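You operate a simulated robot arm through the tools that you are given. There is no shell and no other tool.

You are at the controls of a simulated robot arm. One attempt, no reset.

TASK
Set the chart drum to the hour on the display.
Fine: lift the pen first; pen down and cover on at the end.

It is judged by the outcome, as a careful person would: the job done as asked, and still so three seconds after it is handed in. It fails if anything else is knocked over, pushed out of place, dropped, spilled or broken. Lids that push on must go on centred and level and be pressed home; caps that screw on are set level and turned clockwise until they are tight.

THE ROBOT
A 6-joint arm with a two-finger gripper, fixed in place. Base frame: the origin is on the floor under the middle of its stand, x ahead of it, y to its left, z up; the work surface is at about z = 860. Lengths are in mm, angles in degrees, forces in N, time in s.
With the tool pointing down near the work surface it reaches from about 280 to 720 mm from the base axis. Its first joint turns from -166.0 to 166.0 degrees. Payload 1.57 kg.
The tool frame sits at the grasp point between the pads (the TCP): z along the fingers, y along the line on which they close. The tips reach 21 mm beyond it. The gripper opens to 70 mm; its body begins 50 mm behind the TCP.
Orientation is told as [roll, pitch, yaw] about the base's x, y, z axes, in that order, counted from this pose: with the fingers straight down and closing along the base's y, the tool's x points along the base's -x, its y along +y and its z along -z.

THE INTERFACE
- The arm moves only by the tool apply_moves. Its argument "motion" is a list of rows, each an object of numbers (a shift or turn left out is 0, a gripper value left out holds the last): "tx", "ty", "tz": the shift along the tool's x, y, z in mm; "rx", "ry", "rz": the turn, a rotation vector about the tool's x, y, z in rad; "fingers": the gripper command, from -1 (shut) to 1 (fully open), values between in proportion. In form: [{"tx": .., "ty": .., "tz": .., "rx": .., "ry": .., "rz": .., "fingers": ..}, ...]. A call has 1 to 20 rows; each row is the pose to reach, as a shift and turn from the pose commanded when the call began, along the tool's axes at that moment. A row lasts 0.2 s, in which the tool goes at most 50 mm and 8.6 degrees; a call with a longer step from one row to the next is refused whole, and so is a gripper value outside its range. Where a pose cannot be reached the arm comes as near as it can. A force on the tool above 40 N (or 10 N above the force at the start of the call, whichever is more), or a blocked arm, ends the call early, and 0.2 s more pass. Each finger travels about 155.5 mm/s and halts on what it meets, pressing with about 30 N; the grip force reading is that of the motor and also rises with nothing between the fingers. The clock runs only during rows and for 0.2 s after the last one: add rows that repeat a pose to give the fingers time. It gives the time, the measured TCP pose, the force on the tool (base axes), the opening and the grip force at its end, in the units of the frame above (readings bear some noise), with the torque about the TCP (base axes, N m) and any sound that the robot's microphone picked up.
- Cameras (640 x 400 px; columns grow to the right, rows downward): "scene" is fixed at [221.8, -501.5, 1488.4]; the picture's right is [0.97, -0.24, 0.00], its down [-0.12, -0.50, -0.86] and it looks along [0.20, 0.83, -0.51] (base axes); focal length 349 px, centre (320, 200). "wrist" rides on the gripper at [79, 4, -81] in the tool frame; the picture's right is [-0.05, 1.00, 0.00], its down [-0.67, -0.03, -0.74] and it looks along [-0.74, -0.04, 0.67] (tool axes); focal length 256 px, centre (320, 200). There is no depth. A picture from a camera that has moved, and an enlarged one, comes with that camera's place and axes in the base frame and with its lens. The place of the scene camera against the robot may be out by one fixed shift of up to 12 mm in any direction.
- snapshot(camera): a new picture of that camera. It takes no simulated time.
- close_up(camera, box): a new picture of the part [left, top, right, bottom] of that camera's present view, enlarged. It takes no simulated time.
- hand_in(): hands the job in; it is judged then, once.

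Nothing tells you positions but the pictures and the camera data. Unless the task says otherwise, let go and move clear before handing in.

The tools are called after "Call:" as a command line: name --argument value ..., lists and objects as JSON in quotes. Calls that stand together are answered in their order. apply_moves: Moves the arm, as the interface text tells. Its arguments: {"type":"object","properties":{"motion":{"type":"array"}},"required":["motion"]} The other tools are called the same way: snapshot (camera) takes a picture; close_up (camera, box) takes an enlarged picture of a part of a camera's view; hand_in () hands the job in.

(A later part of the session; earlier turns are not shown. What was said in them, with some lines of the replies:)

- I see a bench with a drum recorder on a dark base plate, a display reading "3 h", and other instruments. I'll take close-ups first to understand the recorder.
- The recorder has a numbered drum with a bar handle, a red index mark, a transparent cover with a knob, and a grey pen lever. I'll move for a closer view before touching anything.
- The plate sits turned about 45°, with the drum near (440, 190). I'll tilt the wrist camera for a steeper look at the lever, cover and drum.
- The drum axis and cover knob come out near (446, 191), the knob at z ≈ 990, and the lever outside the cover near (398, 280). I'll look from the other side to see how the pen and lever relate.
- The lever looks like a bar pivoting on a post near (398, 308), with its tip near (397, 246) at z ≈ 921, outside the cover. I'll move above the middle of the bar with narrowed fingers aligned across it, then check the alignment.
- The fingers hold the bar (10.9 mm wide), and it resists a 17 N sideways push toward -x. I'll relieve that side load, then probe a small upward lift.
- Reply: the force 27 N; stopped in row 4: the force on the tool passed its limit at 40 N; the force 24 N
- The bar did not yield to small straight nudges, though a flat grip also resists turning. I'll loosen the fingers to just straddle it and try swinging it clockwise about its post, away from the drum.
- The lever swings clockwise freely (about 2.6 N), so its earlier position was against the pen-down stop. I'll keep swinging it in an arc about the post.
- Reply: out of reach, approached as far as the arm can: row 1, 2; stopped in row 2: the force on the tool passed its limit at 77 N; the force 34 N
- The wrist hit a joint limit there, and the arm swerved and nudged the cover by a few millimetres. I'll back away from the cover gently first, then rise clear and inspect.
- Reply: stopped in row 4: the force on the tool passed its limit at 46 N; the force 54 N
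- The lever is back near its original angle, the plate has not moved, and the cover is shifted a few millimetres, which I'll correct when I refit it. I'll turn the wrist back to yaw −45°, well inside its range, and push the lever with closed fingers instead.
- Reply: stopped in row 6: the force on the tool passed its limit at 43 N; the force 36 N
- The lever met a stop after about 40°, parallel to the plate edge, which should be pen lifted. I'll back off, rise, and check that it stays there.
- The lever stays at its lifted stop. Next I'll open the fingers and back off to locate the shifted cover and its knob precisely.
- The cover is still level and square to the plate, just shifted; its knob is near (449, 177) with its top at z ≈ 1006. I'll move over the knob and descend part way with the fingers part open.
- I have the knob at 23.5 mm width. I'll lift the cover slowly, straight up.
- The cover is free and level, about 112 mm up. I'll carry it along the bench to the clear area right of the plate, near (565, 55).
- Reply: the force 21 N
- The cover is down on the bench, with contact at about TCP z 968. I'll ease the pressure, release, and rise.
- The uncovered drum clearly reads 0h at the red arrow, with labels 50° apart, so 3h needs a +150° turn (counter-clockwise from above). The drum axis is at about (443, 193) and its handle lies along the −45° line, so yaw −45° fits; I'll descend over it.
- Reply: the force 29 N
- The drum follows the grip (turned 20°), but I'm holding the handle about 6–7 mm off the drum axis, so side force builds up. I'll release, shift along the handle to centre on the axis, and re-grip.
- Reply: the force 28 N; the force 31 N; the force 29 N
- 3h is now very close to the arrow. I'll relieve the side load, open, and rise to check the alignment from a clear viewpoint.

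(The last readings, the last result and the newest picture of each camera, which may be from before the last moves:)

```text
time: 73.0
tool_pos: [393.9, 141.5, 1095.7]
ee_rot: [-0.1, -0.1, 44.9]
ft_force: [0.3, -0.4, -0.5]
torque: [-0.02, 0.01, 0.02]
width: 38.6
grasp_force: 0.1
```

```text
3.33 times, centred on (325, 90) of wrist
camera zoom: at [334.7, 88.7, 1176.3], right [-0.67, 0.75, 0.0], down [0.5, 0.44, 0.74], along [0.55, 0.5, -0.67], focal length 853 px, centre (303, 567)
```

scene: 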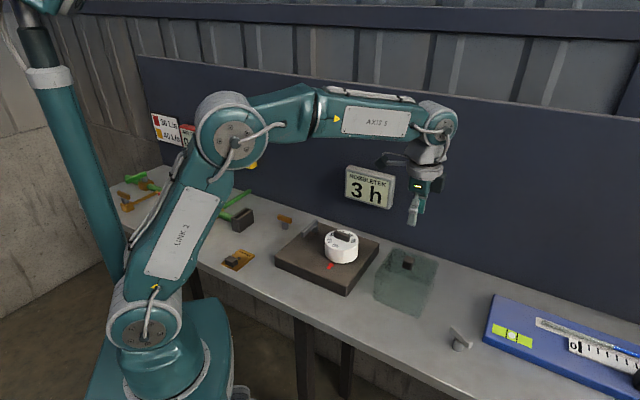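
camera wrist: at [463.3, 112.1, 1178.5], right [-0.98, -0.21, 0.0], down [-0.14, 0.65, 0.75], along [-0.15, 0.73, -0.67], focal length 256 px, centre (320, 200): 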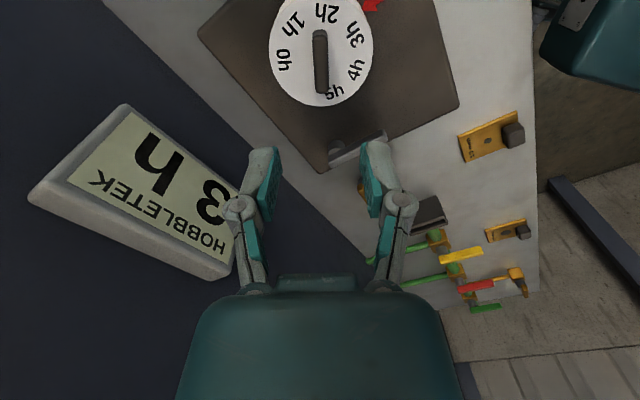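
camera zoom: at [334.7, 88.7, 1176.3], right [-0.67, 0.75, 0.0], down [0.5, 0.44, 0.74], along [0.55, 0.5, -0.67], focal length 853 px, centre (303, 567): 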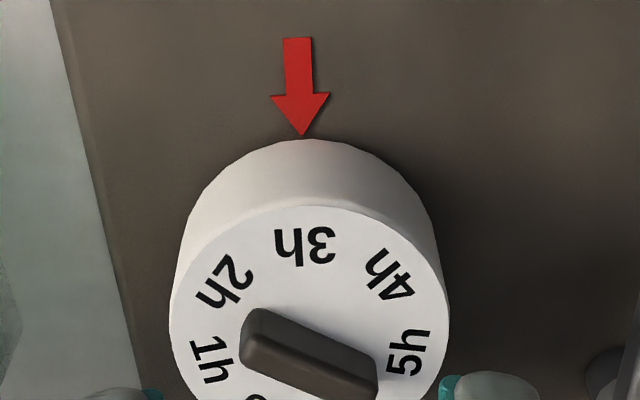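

3h, the arrow and the drum axis line up to within about a degree. Next comes pen down: I'll turn back to yaw −45°, close the fingers, and go to the outer side of the lever to push it back to its original stop.

Call:
apply_moves --motion '[{"tx": -6.6, "ty": 11.8, "rz": 0.131, "fingers": -0.3}, {"tx": -13.2, "ty": 23.6, "rz": 0.262, "fingers": -0.7}, {"tx": -19.9, "ty": 35.4, "rz": 0.393, "fingers": -1}, {"tx": -26.5, "ty": 47.2, "rz": 0.524, "fingers": -1}, {"tx": -33.1, "ty": 59, "rz": 0.655, "fingers": -1}, {"tx": -39.7, "ty": 70.9, "rz": 0.785, "fingers": -1}, {"tx": -46.4, "ty": 82.7, "tz": 6, "rz": 0.916, "fingers": -1}, {"tx": -53, "ty": 94.5, "tz": 14, "rz": 1.047, "fingers": -1}, {"tx": -59.6, "ty": 106.3, "tz": 22, "rz": 1.178, "fingers": -1}, {"tx": -66.2, "ty": 118.1, "tz": 30, "rz": 1.309, "fingers": -1}, {"tx": -72.9, "ty": 130, "tz": 38, "rz": 1.44, "fingers": -1}, {"tx": -79.5, "ty": 141.8, "tz": 46, "rz": 1.571, "fingers": -1}, {"tx": -79.5, "ty": 141.8, "tz": 46, "rz": 1.571, "fingers": -1}]'

Call:
snapshot --camera "wrist"

Call:
close_up --camera "scene" --box '[260, 170, 400, 290]'

```text
time: 75.8
tool_pos: [349.2, 297.9, 1050.8]
ee_rot: [-0.1, 0.0, -45.1]
ft_force: [-0.8, 0.1, 0.0]
torque: [0.01, 0.01, 0.04]
width: 0.1
grasp_force: 28.6
```

```text
taken
camera wrist: at [296.6, 357.6, 1131.5], right [0.75, 0.67, 0.0], down [0.44, -0.5, 0.74], along [0.5, -0.55, -0.67], focal length 256 px, centre (320, 200)
```

wrist: 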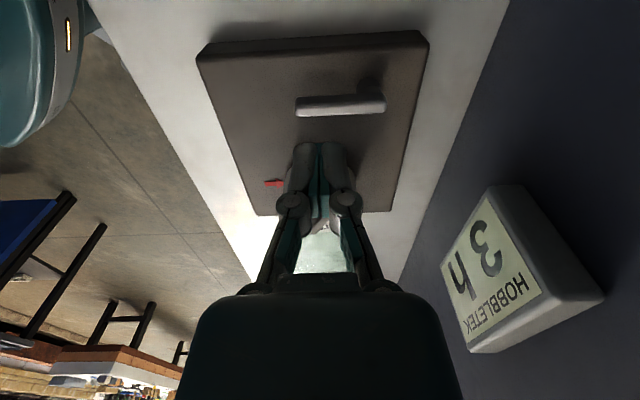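

```text
3.33 times, centred on (330, 230) of scene
camera zoom: at [221.8, -501.5, 1488.4], right [0.97, -0.24, 0.0], down [-0.12, -0.5, -0.86], along [0.2, 0.83, -0.51], focal length 1164 px, centre (287, 100)
```

zoom: 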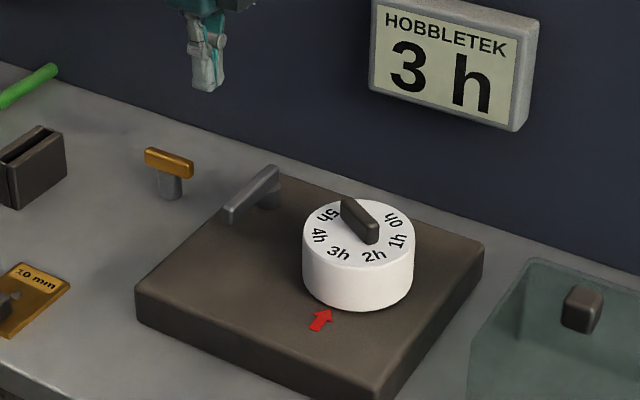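

Call:
apply_moves --motion '[{"tz": 30, "fingers": -1}, {"tz": 60}, {"tz": 85}, {"tz": 103}, {"tz": 115}, {"tz": 115}]'

Call:
apply_moves --motion '[{"tx": -6, "fingers": -1}, {"tx": -12}, {"tx": -18}, {"tx": -24}, {"tx": -30}, {"tx": -30}]'

Call:
snapshot --camera "wrist"

Call:
close_up --camera "scene" --box '[270, 170, 390, 290]'

```text
time: 77.2
tool_pos: [348.1, 300.1, 935.3]
ee_rot: [0.1, -0.1, -45.2]
ft_force: [-1.0, -0.4, 0.0]
torque: [0.01, -0.02, 0.0]
width: 0.0
grasp_force: 28.6
```

```text
time: 78.6
tool_pos: [371.2, 277.7, 935.8]
ee_rot: [0.0, 0.1, -45.1]
ft_force: [-0.5, 1.9, 0.1]
torque: [-0.01, 0.04, -0.01]
width: 0.2
grasp_force: 28.6
```

```text
taken
camera wrist: at [318.1, 337.1, 1016.4], right [0.74, 0.67, 0.0], down [0.45, -0.5, 0.74], along [0.5, -0.55, -0.67], focal length 256 px, centre (320, 200)
```

wrist: 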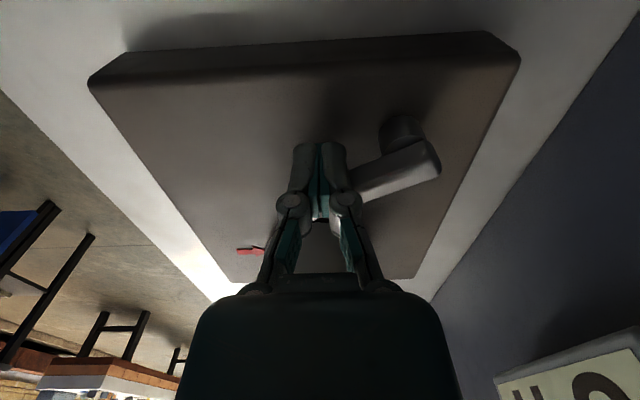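

```text
3.33 times, centred on (330, 230) of scene
camera zoom: at [221.8, -501.5, 1488.4], right [0.97, -0.24, 0.0], down [-0.12, -0.5, -0.86], along [0.2, 0.83, -0.51], focal length 1164 px, centre (287, 100)
```

zoom: 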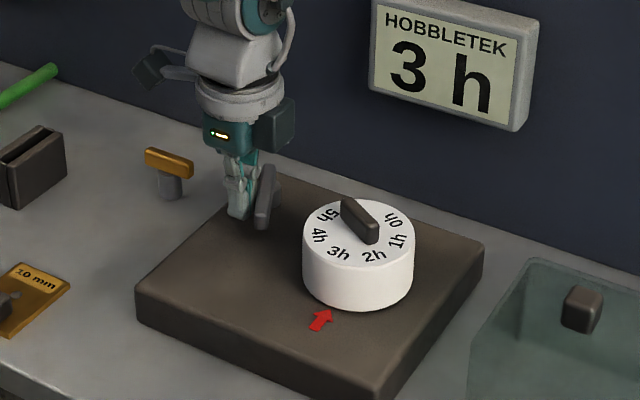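

The lever is moving back with almost no force. I'll continue gently until it meets its original stop.

Call:
apply_moves --motion '[{"tx": -3, "fingers": -1}, {"tx": -6}, {"tx": -8}, {"tx": -10}, {"tx": -10}]'

Call:
apply_moves --motion '[{"tx": -1.5, "fingers": -1}, {"tx": -3}, {"tx": -3}]'

Call:
snapshot --camera "wrist"

```text
time: 79.8
tool_pos: [376.9, 271.9, 934.8]
ee_rot: [0.0, 0.0, -45.0]
ft_force: [-6.8, 3.9, 3.0]
torque: [-0.02, -0.05, 0.11]
width: 0.4
grasp_force: 28.8
```

```text
time: 80.8
tool_pos: [376.8, 265.7, 933.9]
ee_rot: [-0.2, 0.6, -45.1]
ft_force: [-22.2, 15.9, -2.4]
torque: [0.01, 0.1, 0.28]
width: 0.0
grasp_force: 28.5
stopped in row 3: the force on the tool passed its limit at 41 N (the readings are from after the stop); the commanded pose is now the measured one
```

```text
taken
camera wrist: at [325.0, 324.6, 1016.1], right [0.74, 0.67, 0.0], down [0.45, -0.5, 0.74], along [0.49, -0.55, -0.67], focal length 256 px, centre (320, 200)
```

wrist: 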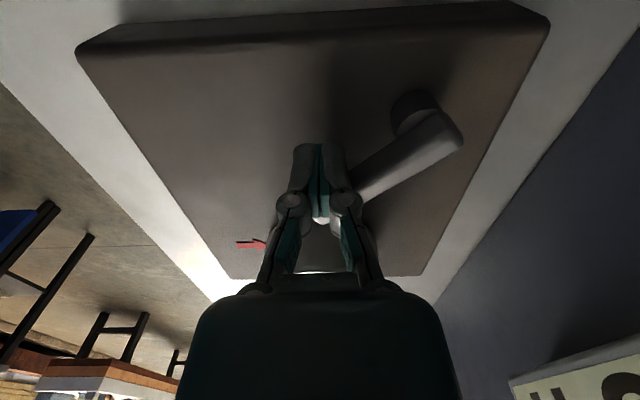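

Call:
apply_moves --motion '[{"tx": 6, "fingers": -1}, {"tx": 14}, {"tx": 14, "tz": -30}, {"tx": 14, "tz": -70}, {"tx": 14, "tz": -110}, {"tx": 14, "tz": -150}, {"tx": 14, "tz": -150}]'

Call:
close_up --camera "scene" --box '[270, 190, 390, 290]'

Call:
snapshot --camera "wrist"

```text
time: 82.4
tool_pos: [370.3, 275.7, 1084.9]
ee_rot: [-0.2, 0.4, -45.0]
ft_force: [0.3, -0.6, -0.2]
torque: [-0.01, 0.01, -0.02]
width: 0.0
grasp_force: 28.3
```

```text
4.00 times, centred on (330, 240) of scene
camera zoom: at [221.8, -501.5, 1488.4], right [0.97, -0.24, 0.0], down [-0.12, -0.5, -0.86], along [0.2, 0.83, -0.51], focal length 1396 px, centre (280, 40)
```

zoom: 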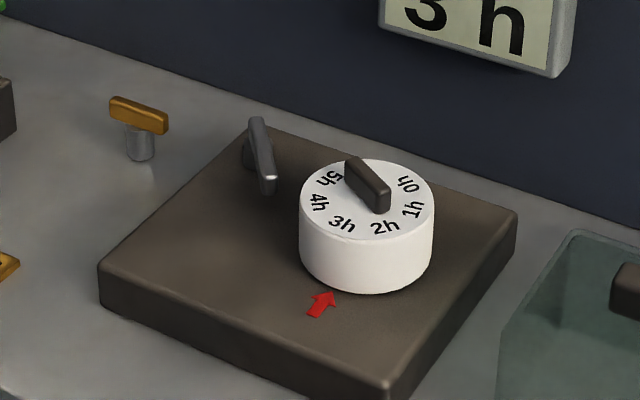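

```text
taken
camera wrist: at [318.0, 334.4, 1167.5], right [0.74, 0.67, 0.0], down [0.45, -0.5, 0.74], along [0.49, -0.55, -0.67], focal length 256 px, centre (320, 200)
```

wrist: 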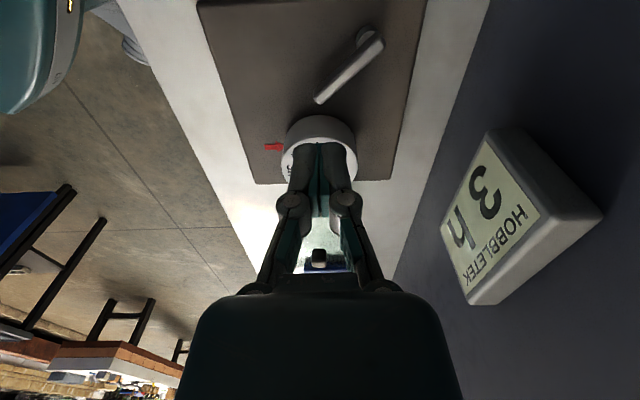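

The pen lever is back at its original down stop, matching the first pictures to the pixel. Now I'll go back to the cover's knob to fetch it.

Call:
apply_moves --motion '[{"tx": -40, "ty": -2.4, "rx": -0.0035, "ry": -0.007, "fingers": 0.3}, {"tx": -80, "ty": -4.9, "rx": -0.0035, "ry": -0.007, "fingers": 0.3}, {"tx": -120, "ty": -7.3, "rx": -0.0035, "ry": -0.007, "fingers": 0.3}, {"tx": -160, "ty": -9.8, "rx": -0.0035, "ry": -0.007, "fingers": 0.3}, {"tx": -200, "ty": -12.2, "rx": -0.0035, "ry": -0.007, "fingers": 0.3}, {"tx": -240, "ty": -14.7, "rx": -0.0035, "ry": -0.007, "fingers": 0.3}, {"tx": -275, "ty": -17, "rx": -0.0035, "ry": -0.007, "fingers": 0.3}, {"tx": -295, "ty": -18, "rx": -0.0035, "ry": -0.007, "fingers": 0.3}, {"tx": -295, "ty": -18, "rx": -0.0035, "ry": -0.007, "fingers": 0.3}]'

Call:
snapshot --camera "wrist"

Call:
close_up --camera "scene" --box '[360, 180, 460, 330]'

```text
time: 84.4
tool_pos: [567.8, 51.9, 1082.6]
ee_rot: [0.1, -0.1, -45.0]
ft_force: [-0.2, -0.4, 1.0]
torque: [0.01, 0.01, -0.02]
width: 45.4
grasp_force: 0.1
```

```text
taken
camera wrist: at [515.3, 112.0, 1164.5], right [0.74, 0.67, 0.0], down [0.44, -0.5, 0.75], along [0.5, -0.55, -0.67], focal length 256 px, centre (320, 200)
```

wrist: 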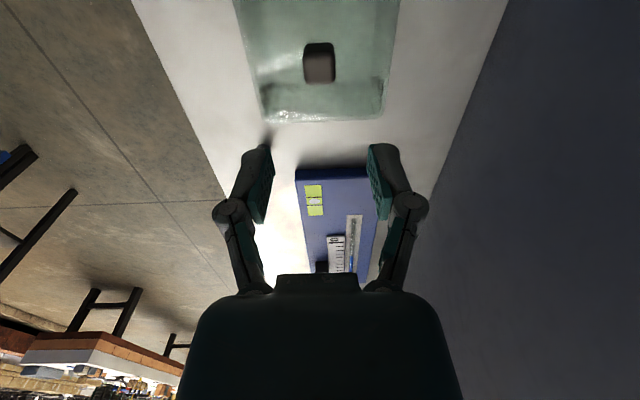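

```text
2.67 times, centred on (410, 255) of scene
camera zoom: at [221.8, -501.5, 1488.4], right [0.97, -0.24, 0.0], down [-0.12, -0.5, -0.86], along [0.2, 0.83, -0.51], focal length 931 px, centre (80, 53)
```

zoom: 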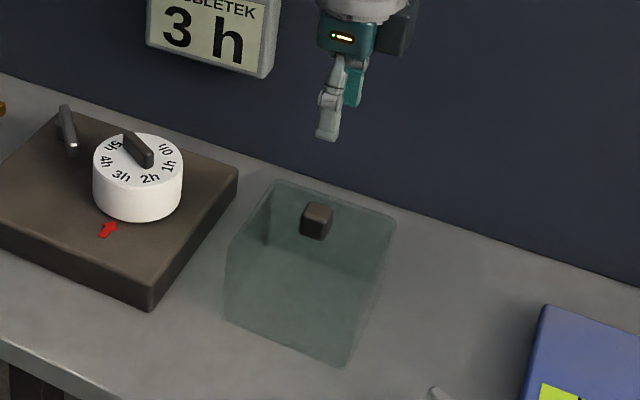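

Call:
apply_moves --motion '[{"tx": 3, "tz": 25, "fingers": 0.3}, {"tx": 3, "tz": 50}, {"tx": 3, "tz": 70}, {"tx": 3, "tz": 82}, {"tx": 3, "tz": 82}]'

Call:
snapshot --camera "wrist"

Call:
close_up --camera "scene" --box '[370, 210, 440, 280]'

```text
time: 85.6
tool_pos: [562.7, 55.7, 1000.7]
ee_rot: [0.0, -0.2, -45.0]
ft_force: [0.9, -0.4, 0.0]
torque: [0.03, -0.02, 0.02]
width: 45.2
grasp_force: 0.1
```

```text
taken
camera wrist: at [509.8, 115.0, 1081.4], right [0.74, 0.67, 0.0], down [0.44, -0.5, 0.75], along [0.5, -0.55, -0.67], focal length 256 px, centre (320, 200)
```

wrist: 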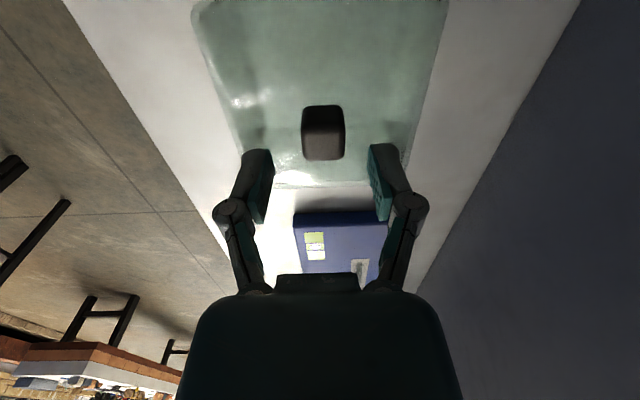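

```text
5.71 times, centred on (405, 245) of scene
camera zoom: at [221.8, -501.5, 1488.4], right [0.97, -0.24, 0.0], down [-0.12, -0.5, -0.86], along [0.2, 0.83, -0.51], focal length 1995 px, centre (-166, -57)
```

zoom: 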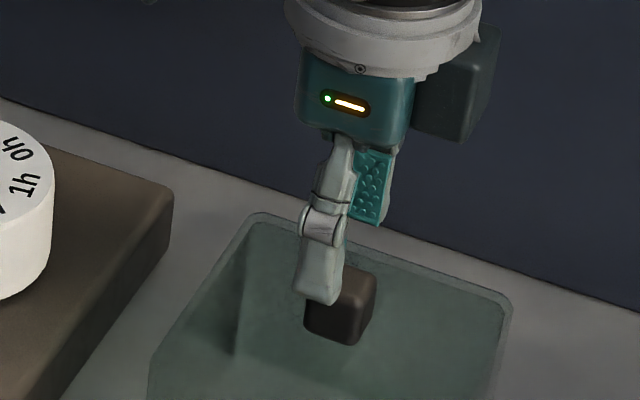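

Call:
close_up --camera "scene" --box '[395, 230, 425, 265]'

Call:
close_up --camera "wrist" --box '[230, 80, 410, 220]'

```text
11.43 times, centred on (410, 248) of scene
camera zoom: at [221.8, -501.5, 1488.4], right [0.97, -0.24, 0.0], down [-0.12, -0.5, -0.86], along [0.2, 0.83, -0.51], focal length 3990 px, centre (-709, -343)
```

zoom: 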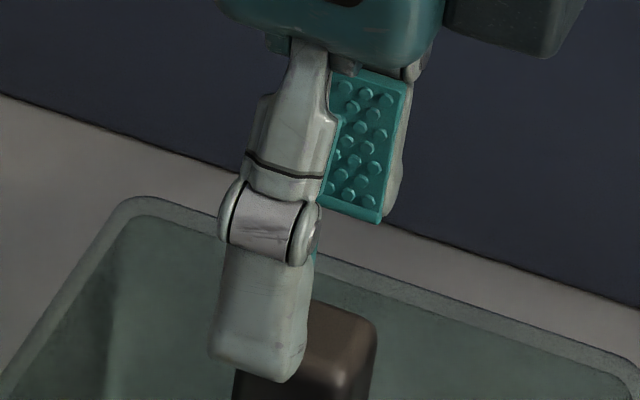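

```text
2.86 times, centred on (320, 150) of wrist
camera zoom: at [509.8, 115.0, 1081.4], right [0.74, 0.67, 0.0], down [0.44, -0.5, 0.75], along [0.5, -0.55, -0.67], focal length 731 px, centre (320, 343)
```

zoom: 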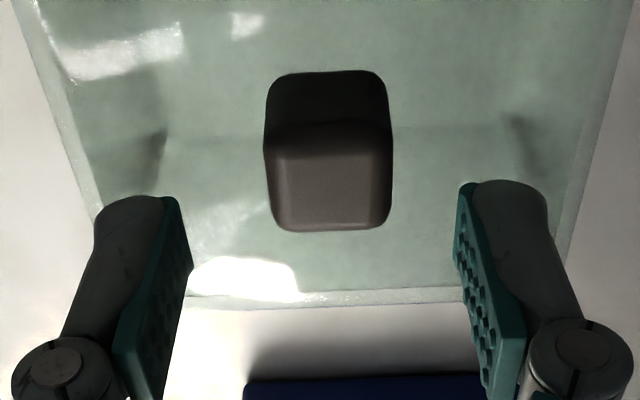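

Call:
apply_moves --motion '[{"tx": -2, "ty": 0.9, "tz": 12, "fingers": 0.3}, {"tx": -2, "ty": 0.9, "tz": 22}, {"tx": -2, "ty": 0.9, "tz": 28}, {"tx": -2, "ty": 0.9, "tz": 32}, {"tx": -2, "ty": 0.9, "tz": 32}]'

Call:
close_up --camera "scene" --box '[390, 230, 430, 275]'

Call:
close_up --camera "wrist" --box '[230, 100, 410, 240]'

```text
time: 86.8
tool_pos: [565.8, 54.5, 967.8]
ee_rot: [0.1, 0.0, -45.1]
ft_force: [0.3, -0.3, -0.6]
torque: [-0.01, 0.02, -0.03]
width: 45.7
grasp_force: 0.1
```

```text
8.89 times, centred on (410, 252) of scene
camera zoom: at [221.8, -501.5, 1488.4], right [0.97, -0.24, 0.0], down [-0.12, -0.5, -0.86], along [0.2, 0.83, -0.51], focal length 3103 px, centre (-480, -267)
```

zoom: 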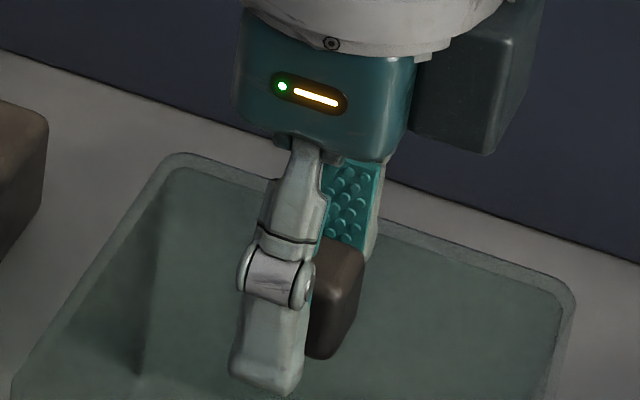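

```text
2.86 times, centred on (320, 170) of wrist
camera zoom: at [512.4, 114.0, 1049.1], right [0.74, 0.67, 0.0], down [0.44, -0.5, 0.75], along [0.5, -0.55, -0.67], focal length 731 px, centre (320, 286)
```

zoom: 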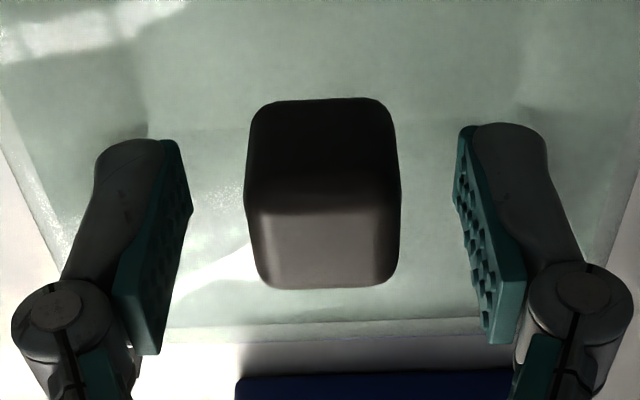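

Call:
apply_moves --motion '[{"fingers": 0.0}, {"fingers": -0.2}, {"fingers": -0.4}, {"fingers": -0.6}, {"fingers": -0.7}, {"fingers": -0.7}]'

Call:
close_up --camera "wrist" --box '[230, 100, 410, 240]'

Call:
close_up --camera "scene" --box '[390, 230, 430, 275]'

```text
time: 88.2
tool_pos: [566.3, 54.8, 969.2]
ee_rot: [0.1, -0.1, -45.0]
ft_force: [1.0, 0.7, 1.4]
torque: [-0.02, -0.02, 0.02]
width: 23.3
grasp_force: 29.7
```

```text
2.86 times, centred on (320, 170) of wrist
camera zoom: at [512.5, 114.1, 1049.4], right [0.74, 0.67, 0.0], down [0.44, -0.5, 0.75], along [0.5, -0.55, -0.67], focal length 731 px, centre (320, 286)
```

zoom: 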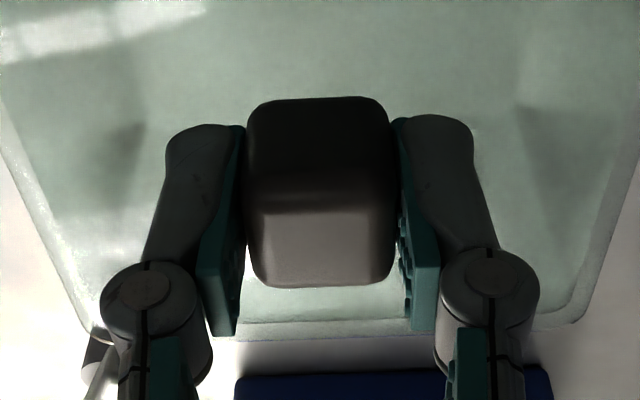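

```text
8.89 times, centred on (410, 252) of scene
camera zoom: at [221.8, -501.5, 1488.4], right [0.97, -0.24, 0.0], down [-0.12, -0.5, -0.86], along [0.2, 0.83, -0.51], focal length 3103 px, centre (-480, -267)
```

zoom: 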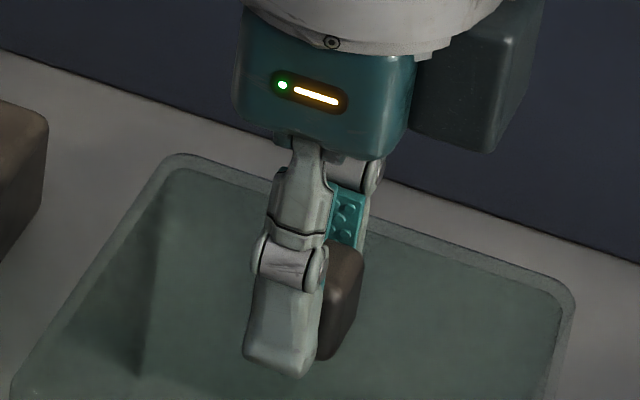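

Call:
apply_moves --motion '[{"tz": -10, "fingers": -0.7}, {"tz": -30}, {"tz": -60}, {"tz": -95}, {"tz": -125}, {"tz": -142}, {"tz": -142}]'

Call:
apply_moves --motion '[{"tx": 30, "ty": 2, "fingers": -0.7}, {"tx": 65, "ty": 4}, {"tx": 100, "ty": 6.5}, {"tx": 135, "ty": 8.7}, {"tx": 165, "ty": 10.5}, {"tx": 181, "ty": 11.5}, {"tx": 181, "ty": 11.5}]'

Call:
snapshot --camera "scene"

Call:
snapshot --camera "wrist"

```text
time: 89.8
tool_pos: [565.7, 55.6, 1112.7]
ee_rot: [0.1, 0.0, -45.0]
ft_force: [-0.1, 0.0, -0.8]
torque: [0.01, 0.02, -0.02]
width: 23.6
grasp_force: 30.0
```

```text
time: 91.4
tool_pos: [446.4, 190.0, 1112.2]
ee_rot: [0.1, -0.1, -45.1]
ft_force: [0.0, 0.4, -0.7]
torque: [0.01, 0.0, -0.03]
width: 23.4
grasp_force: 29.9
```

```text
taken
```

scene: 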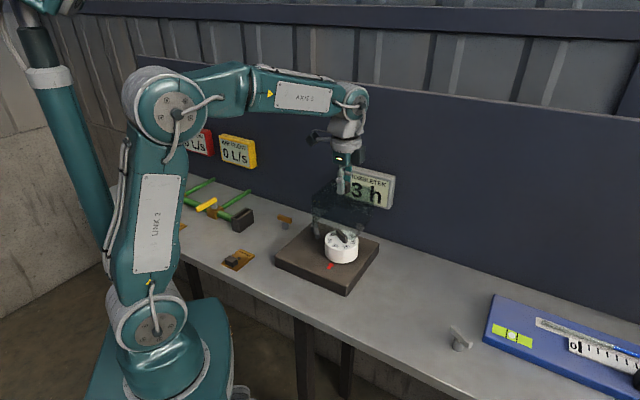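

```text
taken
camera wrist: at [393.4, 249.4, 1193.1], right [0.74, 0.67, 0.0], down [0.44, -0.5, 0.75], along [0.5, -0.55, -0.67], focal length 256 px, centre (320, 200)
```

wrist: 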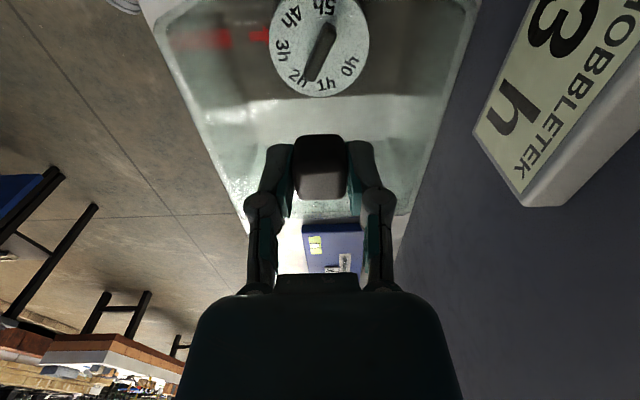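

Call:
apply_moves --motion '[{"tz": 15, "fingers": -0.7}, {"tz": 30}, {"tz": 45}, {"tz": 60}, {"tz": 75}, {"tz": 88}, {"tz": 97}, {"tz": 97}]'

Call:
close_up --camera "scene" --box '[305, 200, 385, 290]'

Call:
close_up --camera "wrist" --box '[200, 0, 440, 230]'

```text
time: 93.2
tool_pos: [447.1, 193.5, 1013.8]
ee_rot: [0.1, -0.1, -45.0]
ft_force: [0.4, 0.0, -1.6]
torque: [0.0, 0.01, -0.01]
width: 23.4
grasp_force: 30.2
```

```text
4.44 times, centred on (345, 245) of scene
camera zoom: at [221.8, -501.5, 1488.4], right [0.97, -0.24, 0.0], down [-0.12, -0.5, -0.86], along [0.2, 0.83, -0.51], focal length 1552 px, centre (209, 0)
```

zoom: 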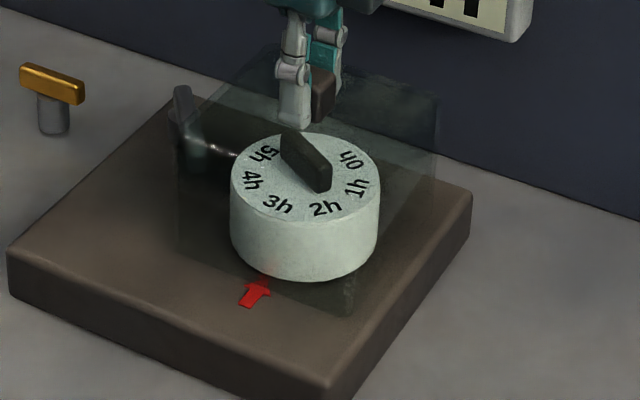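

```text
1.74 times, centred on (320, 115) of wrist
camera zoom: at [394.3, 252.8, 1094.3], right [0.74, 0.67, 0.0], down [0.44, -0.5, 0.75], along [0.5, -0.55, -0.67], focal length 445 px, centre (320, 348)
```

zoom: 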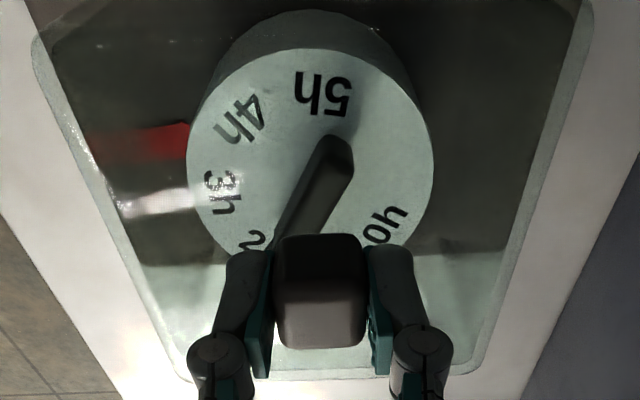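

Call:
close_up --camera "scene" --box '[305, 205, 355, 245]'

Call:
close_up --camera "scene" --box '[315, 210, 375, 270]'

```text
10.00 times, centred on (330, 225) of scene
camera zoom: at [221.8, -501.5, 1488.4], right [0.97, -0.24, 0.0], down [-0.12, -0.5, -0.86], along [0.2, 0.83, -0.51], focal length 3491 px, centre (220, -50)
```

zoom: 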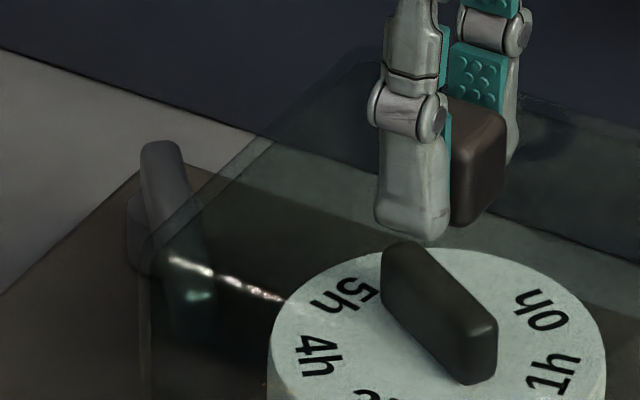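

```text
6.67 times, centred on (345, 240) of scene
camera zoom: at [221.8, -501.5, 1488.4], right [0.97, -0.24, 0.0], down [-0.12, -0.5, -0.86], along [0.2, 0.83, -0.51], focal length 2328 px, centre (153, -67)
```

zoom: 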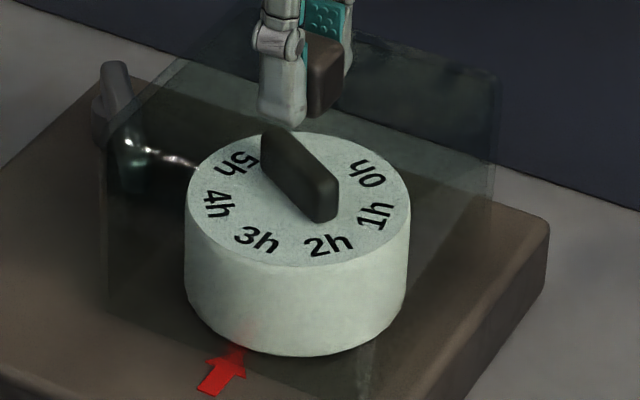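

Call:
apply_moves --motion '[{"tx": 1.3, "ty": -0.8, "fingers": -0.7}, {"tx": 1.3, "ty": -0.8, "tz": 2}, {"tx": 1.3, "ty": -0.8, "tz": 4}, {"tx": 1.3, "ty": -0.8, "tz": 4}]'

Call:
apply_moves --motion '[{"tz": 1, "fingers": -0.7}, {"tz": 2}, {"tz": 2}]'

Call:
apply_moves --motion '[{"tz": 1, "fingers": -0.7}, {"tz": 2}, {"tz": 2}]'

```text
time: 94.2
tool_pos: [445.5, 191.8, 1008.6]
ee_rot: [0.1, -0.1, -45.1]
ft_force: [0.2, -0.4, -1.4]
torque: [0.02, 0.01, 0.02]
width: 23.6
grasp_force: 29.6
```

```text
time: 95.0
tool_pos: [445.3, 193.3, 1010.2]
ee_rot: [0.1, -0.1, -45.0]
ft_force: [-3.2, 0.8, 8.7]
torque: [0.23, 0.29, 0.04]
width: 23.1
grasp_force: 30.1
```

```text
time: 95.8
tool_pos: [446.3, 193.5, 1006.9]
ee_rot: [0.4, -0.2, -45.0]
ft_force: [8.0, 3.5, 22.3]
torque: [0.06, -0.2, 0.01]
width: 23.6
grasp_force: 30.0
```

Call:
close_up --camera "scene" --box '[305, 205, 355, 245]'

Call:
close_up --camera "scene" --box '[315, 210, 375, 270]'

Call:
close_up --camera "scene" --box '[300, 205, 390, 285]'

```text
10.00 times, centred on (330, 225) of scene
camera zoom: at [221.8, -501.5, 1488.4], right [0.97, -0.24, 0.0], down [-0.12, -0.5, -0.86], along [0.2, 0.83, -0.51], focal length 3491 px, centre (220, -50)
```

zoom: 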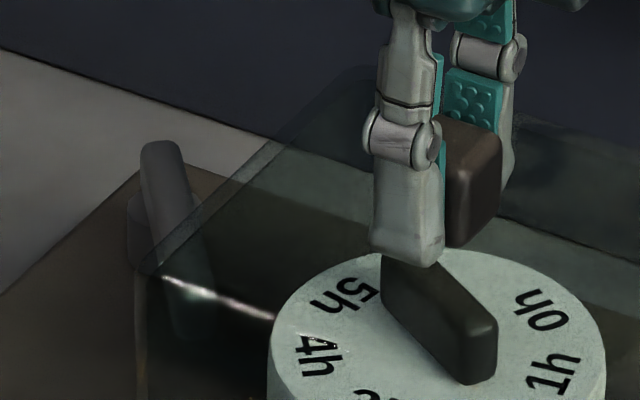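

```text
6.67 times, centred on (345, 240) of scene
camera zoom: at [221.8, -501.5, 1488.4], right [0.97, -0.24, 0.0], down [-0.12, -0.5, -0.86], along [0.2, 0.83, -0.51], focal length 2328 px, centre (153, -67)
```

zoom: 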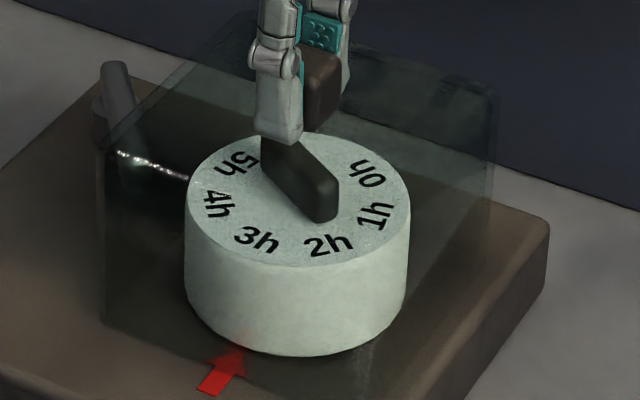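

```text
5.00 times, centred on (345, 245) of scene
camera zoom: at [221.8, -501.5, 1488.4], right [0.97, -0.24, 0.0], down [-0.12, -0.5, -0.86], along [0.2, 0.83, -0.51], focal length 1746 px, centre (195, -25)
```

zoom: 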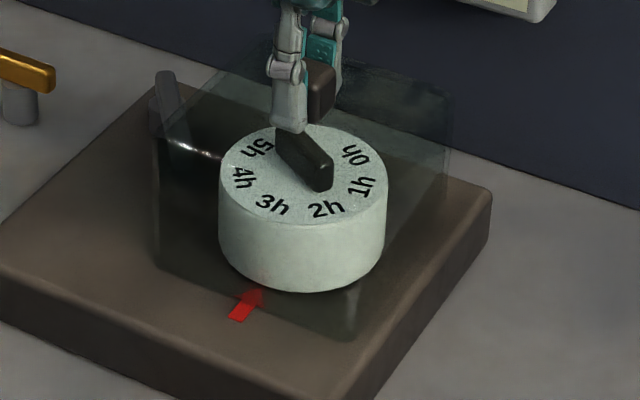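

The cover's position now matches the original pictures to within about half a millimetre, and it's in contact with the plate. I'll press a bit more to be sure it is home, ease off, and release.

Call:
apply_moves --motion '[{"tz": 0.6, "fingers": -0.7}, {"tz": 0.6}, {"tz": 0}, {"tz": -1}, {"tz": -2}, {"tz": -2}]'

```text
time: 97.2
tool_pos: [444.6, 192.3, 1006.2]
ee_rot: [-0.1, 0.0, -45.1]
ft_force: [-0.7, -1.0, -0.6]
torque: [0.01, -0.01, 0.03]
width: 23.2
grasp_force: 30.3
```

Call:
apply_moves --motion '[{"fingers": -0.25}, {"fingers": -0.1}, {"fingers": 0.1}, {"fingers": 0.3}, {"fingers": 0.3}]'

Call:
close_up --camera "scene" --box '[315, 210, 375, 270]'

```text
time: 98.4
tool_pos: [445.2, 192.3, 1006.8]
ee_rot: [0.1, -0.1, -45.0]
ft_force: [0.1, 0.3, 0.9]
torque: [-0.02, -0.02, 0.01]
width: 45.6
grasp_force: 0.1
```

```text
6.67 times, centred on (345, 240) of scene
camera zoom: at [221.8, -501.5, 1488.4], right [0.97, -0.24, 0.0], down [-0.12, -0.5, -0.86], along [0.2, 0.83, -0.51], focal length 2328 px, centre (153, -67)
```

zoom: 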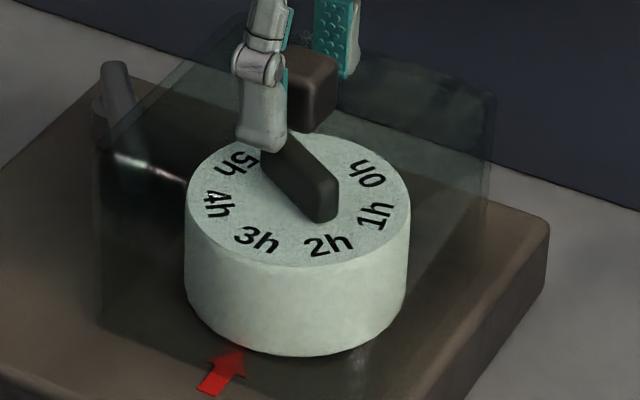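

Call:
apply_moves --motion '[{"tz": -15, "fingers": 0.3}, {"tz": -35, "fingers": 0.3}, {"tz": -60, "fingers": 0.5}, {"tz": -95, "fingers": 0.5}, {"tz": -130, "fingers": 0.5}, {"tz": -130, "fingers": 0.5}]'

Call:
close_up --camera "scene" --box '[315, 210, 375, 270]'

Call:
close_up --camera "scene" --box '[305, 205, 355, 245]'

Call:
snapshot --camera "scene"

```text
time: 99.8
tool_pos: [442.6, 192.6, 1135.3]
ee_rot: [0.1, -0.1, -45.0]
ft_force: [-0.3, -0.3, 0.3]
torque: [-0.01, -0.03, 0.02]
width: 52.4
grasp_force: 0.2
```

```text
6.67 times, centred on (345, 240) of scene
camera zoom: at [221.8, -501.5, 1488.4], right [0.97, -0.24, 0.0], down [-0.12, -0.5, -0.86], along [0.2, 0.83, -0.51], focal length 2328 px, centre (153, -67)
```

zoom: 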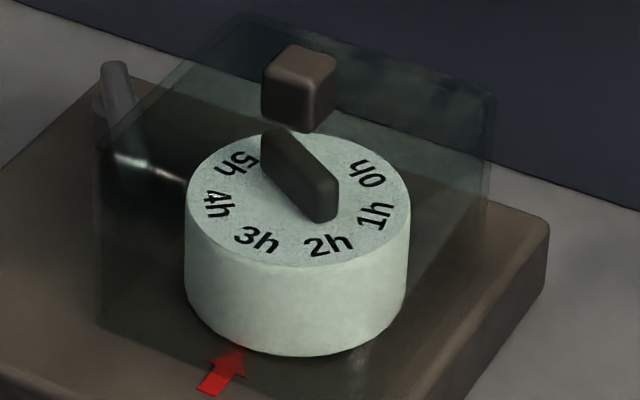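

```text
10.00 times, centred on (330, 225) of scene
camera zoom: at [221.8, -501.5, 1488.4], right [0.97, -0.24, 0.0], down [-0.12, -0.5, -0.86], along [0.2, 0.83, -0.51], focal length 3491 px, centre (220, -50)
```

zoom: 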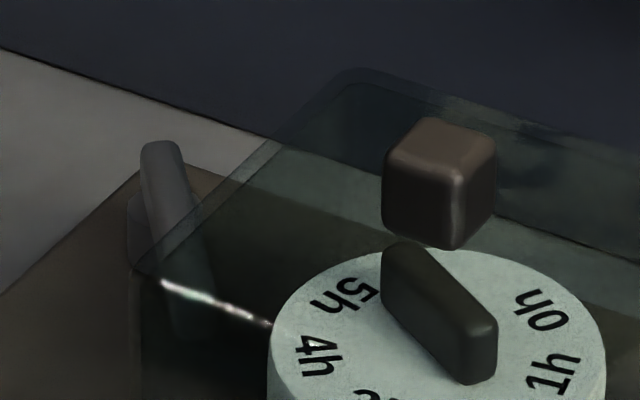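

```text
taken
```

scene: 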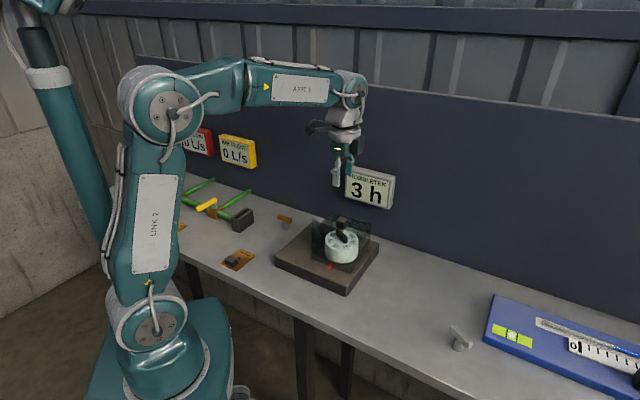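

Call:
apply_moves --motion '[{"tx": 40, "fingers": 0.5}, {"tx": 80}, {"tx": 120}, {"tx": 155}, {"tx": 155}]'

Call:
close_up --camera "wrist" --box '[200, 20, 440, 260]'

Call:
close_up --camera "scene" --box '[300, 205, 390, 285]'

```text
time: 101.0
tool_pos: [336.6, 300.4, 1135.3]
ee_rot: [0.1, -0.2, -45.1]
ft_force: [0.5, 0.0, -0.3]
torque: [0.0, 0.01, 0.03]
width: 52.4
grasp_force: 0.1
```

```text
1.67 times, centred on (320, 140) of wrist
camera zoom: at [283.2, 359.5, 1216.6], right [0.74, 0.67, 0.0], down [0.44, -0.5, 0.75], along [0.5, -0.55, -0.67], focal length 427 px, centre (320, 300)
```

zoom: 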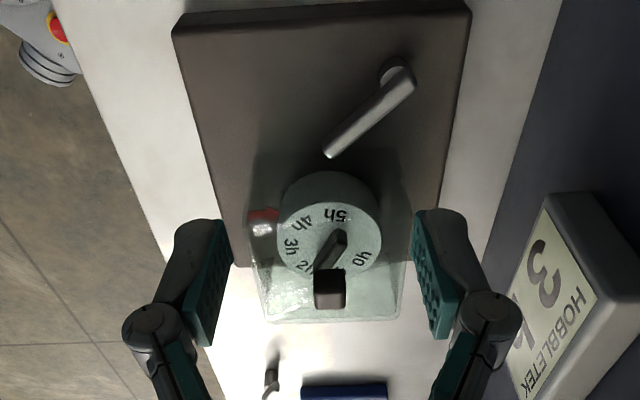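

```text
5.00 times, centred on (345, 245) of scene
camera zoom: at [221.8, -501.5, 1488.4], right [0.97, -0.24, 0.0], down [-0.12, -0.5, -0.86], along [0.2, 0.83, -0.51], focal length 1746 px, centre (195, -25)
```

zoom: 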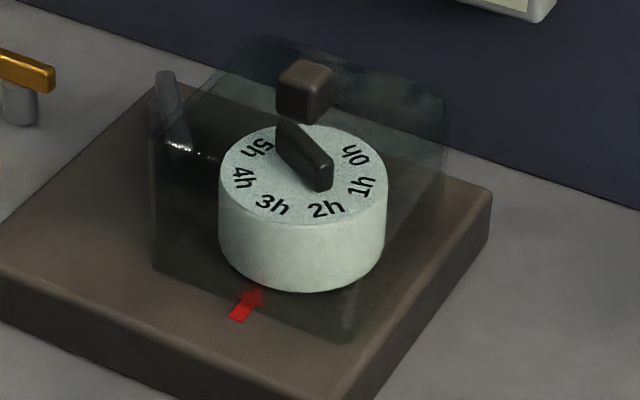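

The drum reads 3h at the red arrow, and the pen lever is back at its down stop. The cover is level, within about 1 mm of its original place, and the arm is clear, so I'm handing the job in.

Call:
hand_in

```text
The job is handed in.
```

The chart drum is set to 3h, matching the display. The pen is down again, the cover is back on, and the job is handed in. I haven't seen the judge's result.

- **Drum:** I lifted the pen, took the cover off, and turned the drum from 0h to 3h. Close-up, 3h lines up with the red arrow to within about a degree.
- **Pen:** the lever is back against its original down stop, matching the first pictures.
- **Cover:** it sits level and about 1 mm from its starting place. I pressed it down with at least 22 N, and it sits at its original height.

While I was first swinging the pen lever, the wrist hit a joint limit and the arm knocked the cover about 10 mm out of place. It stayed upright and level, and I put it back where it belongs when I refitted it. I saw no sign that anything else moved.
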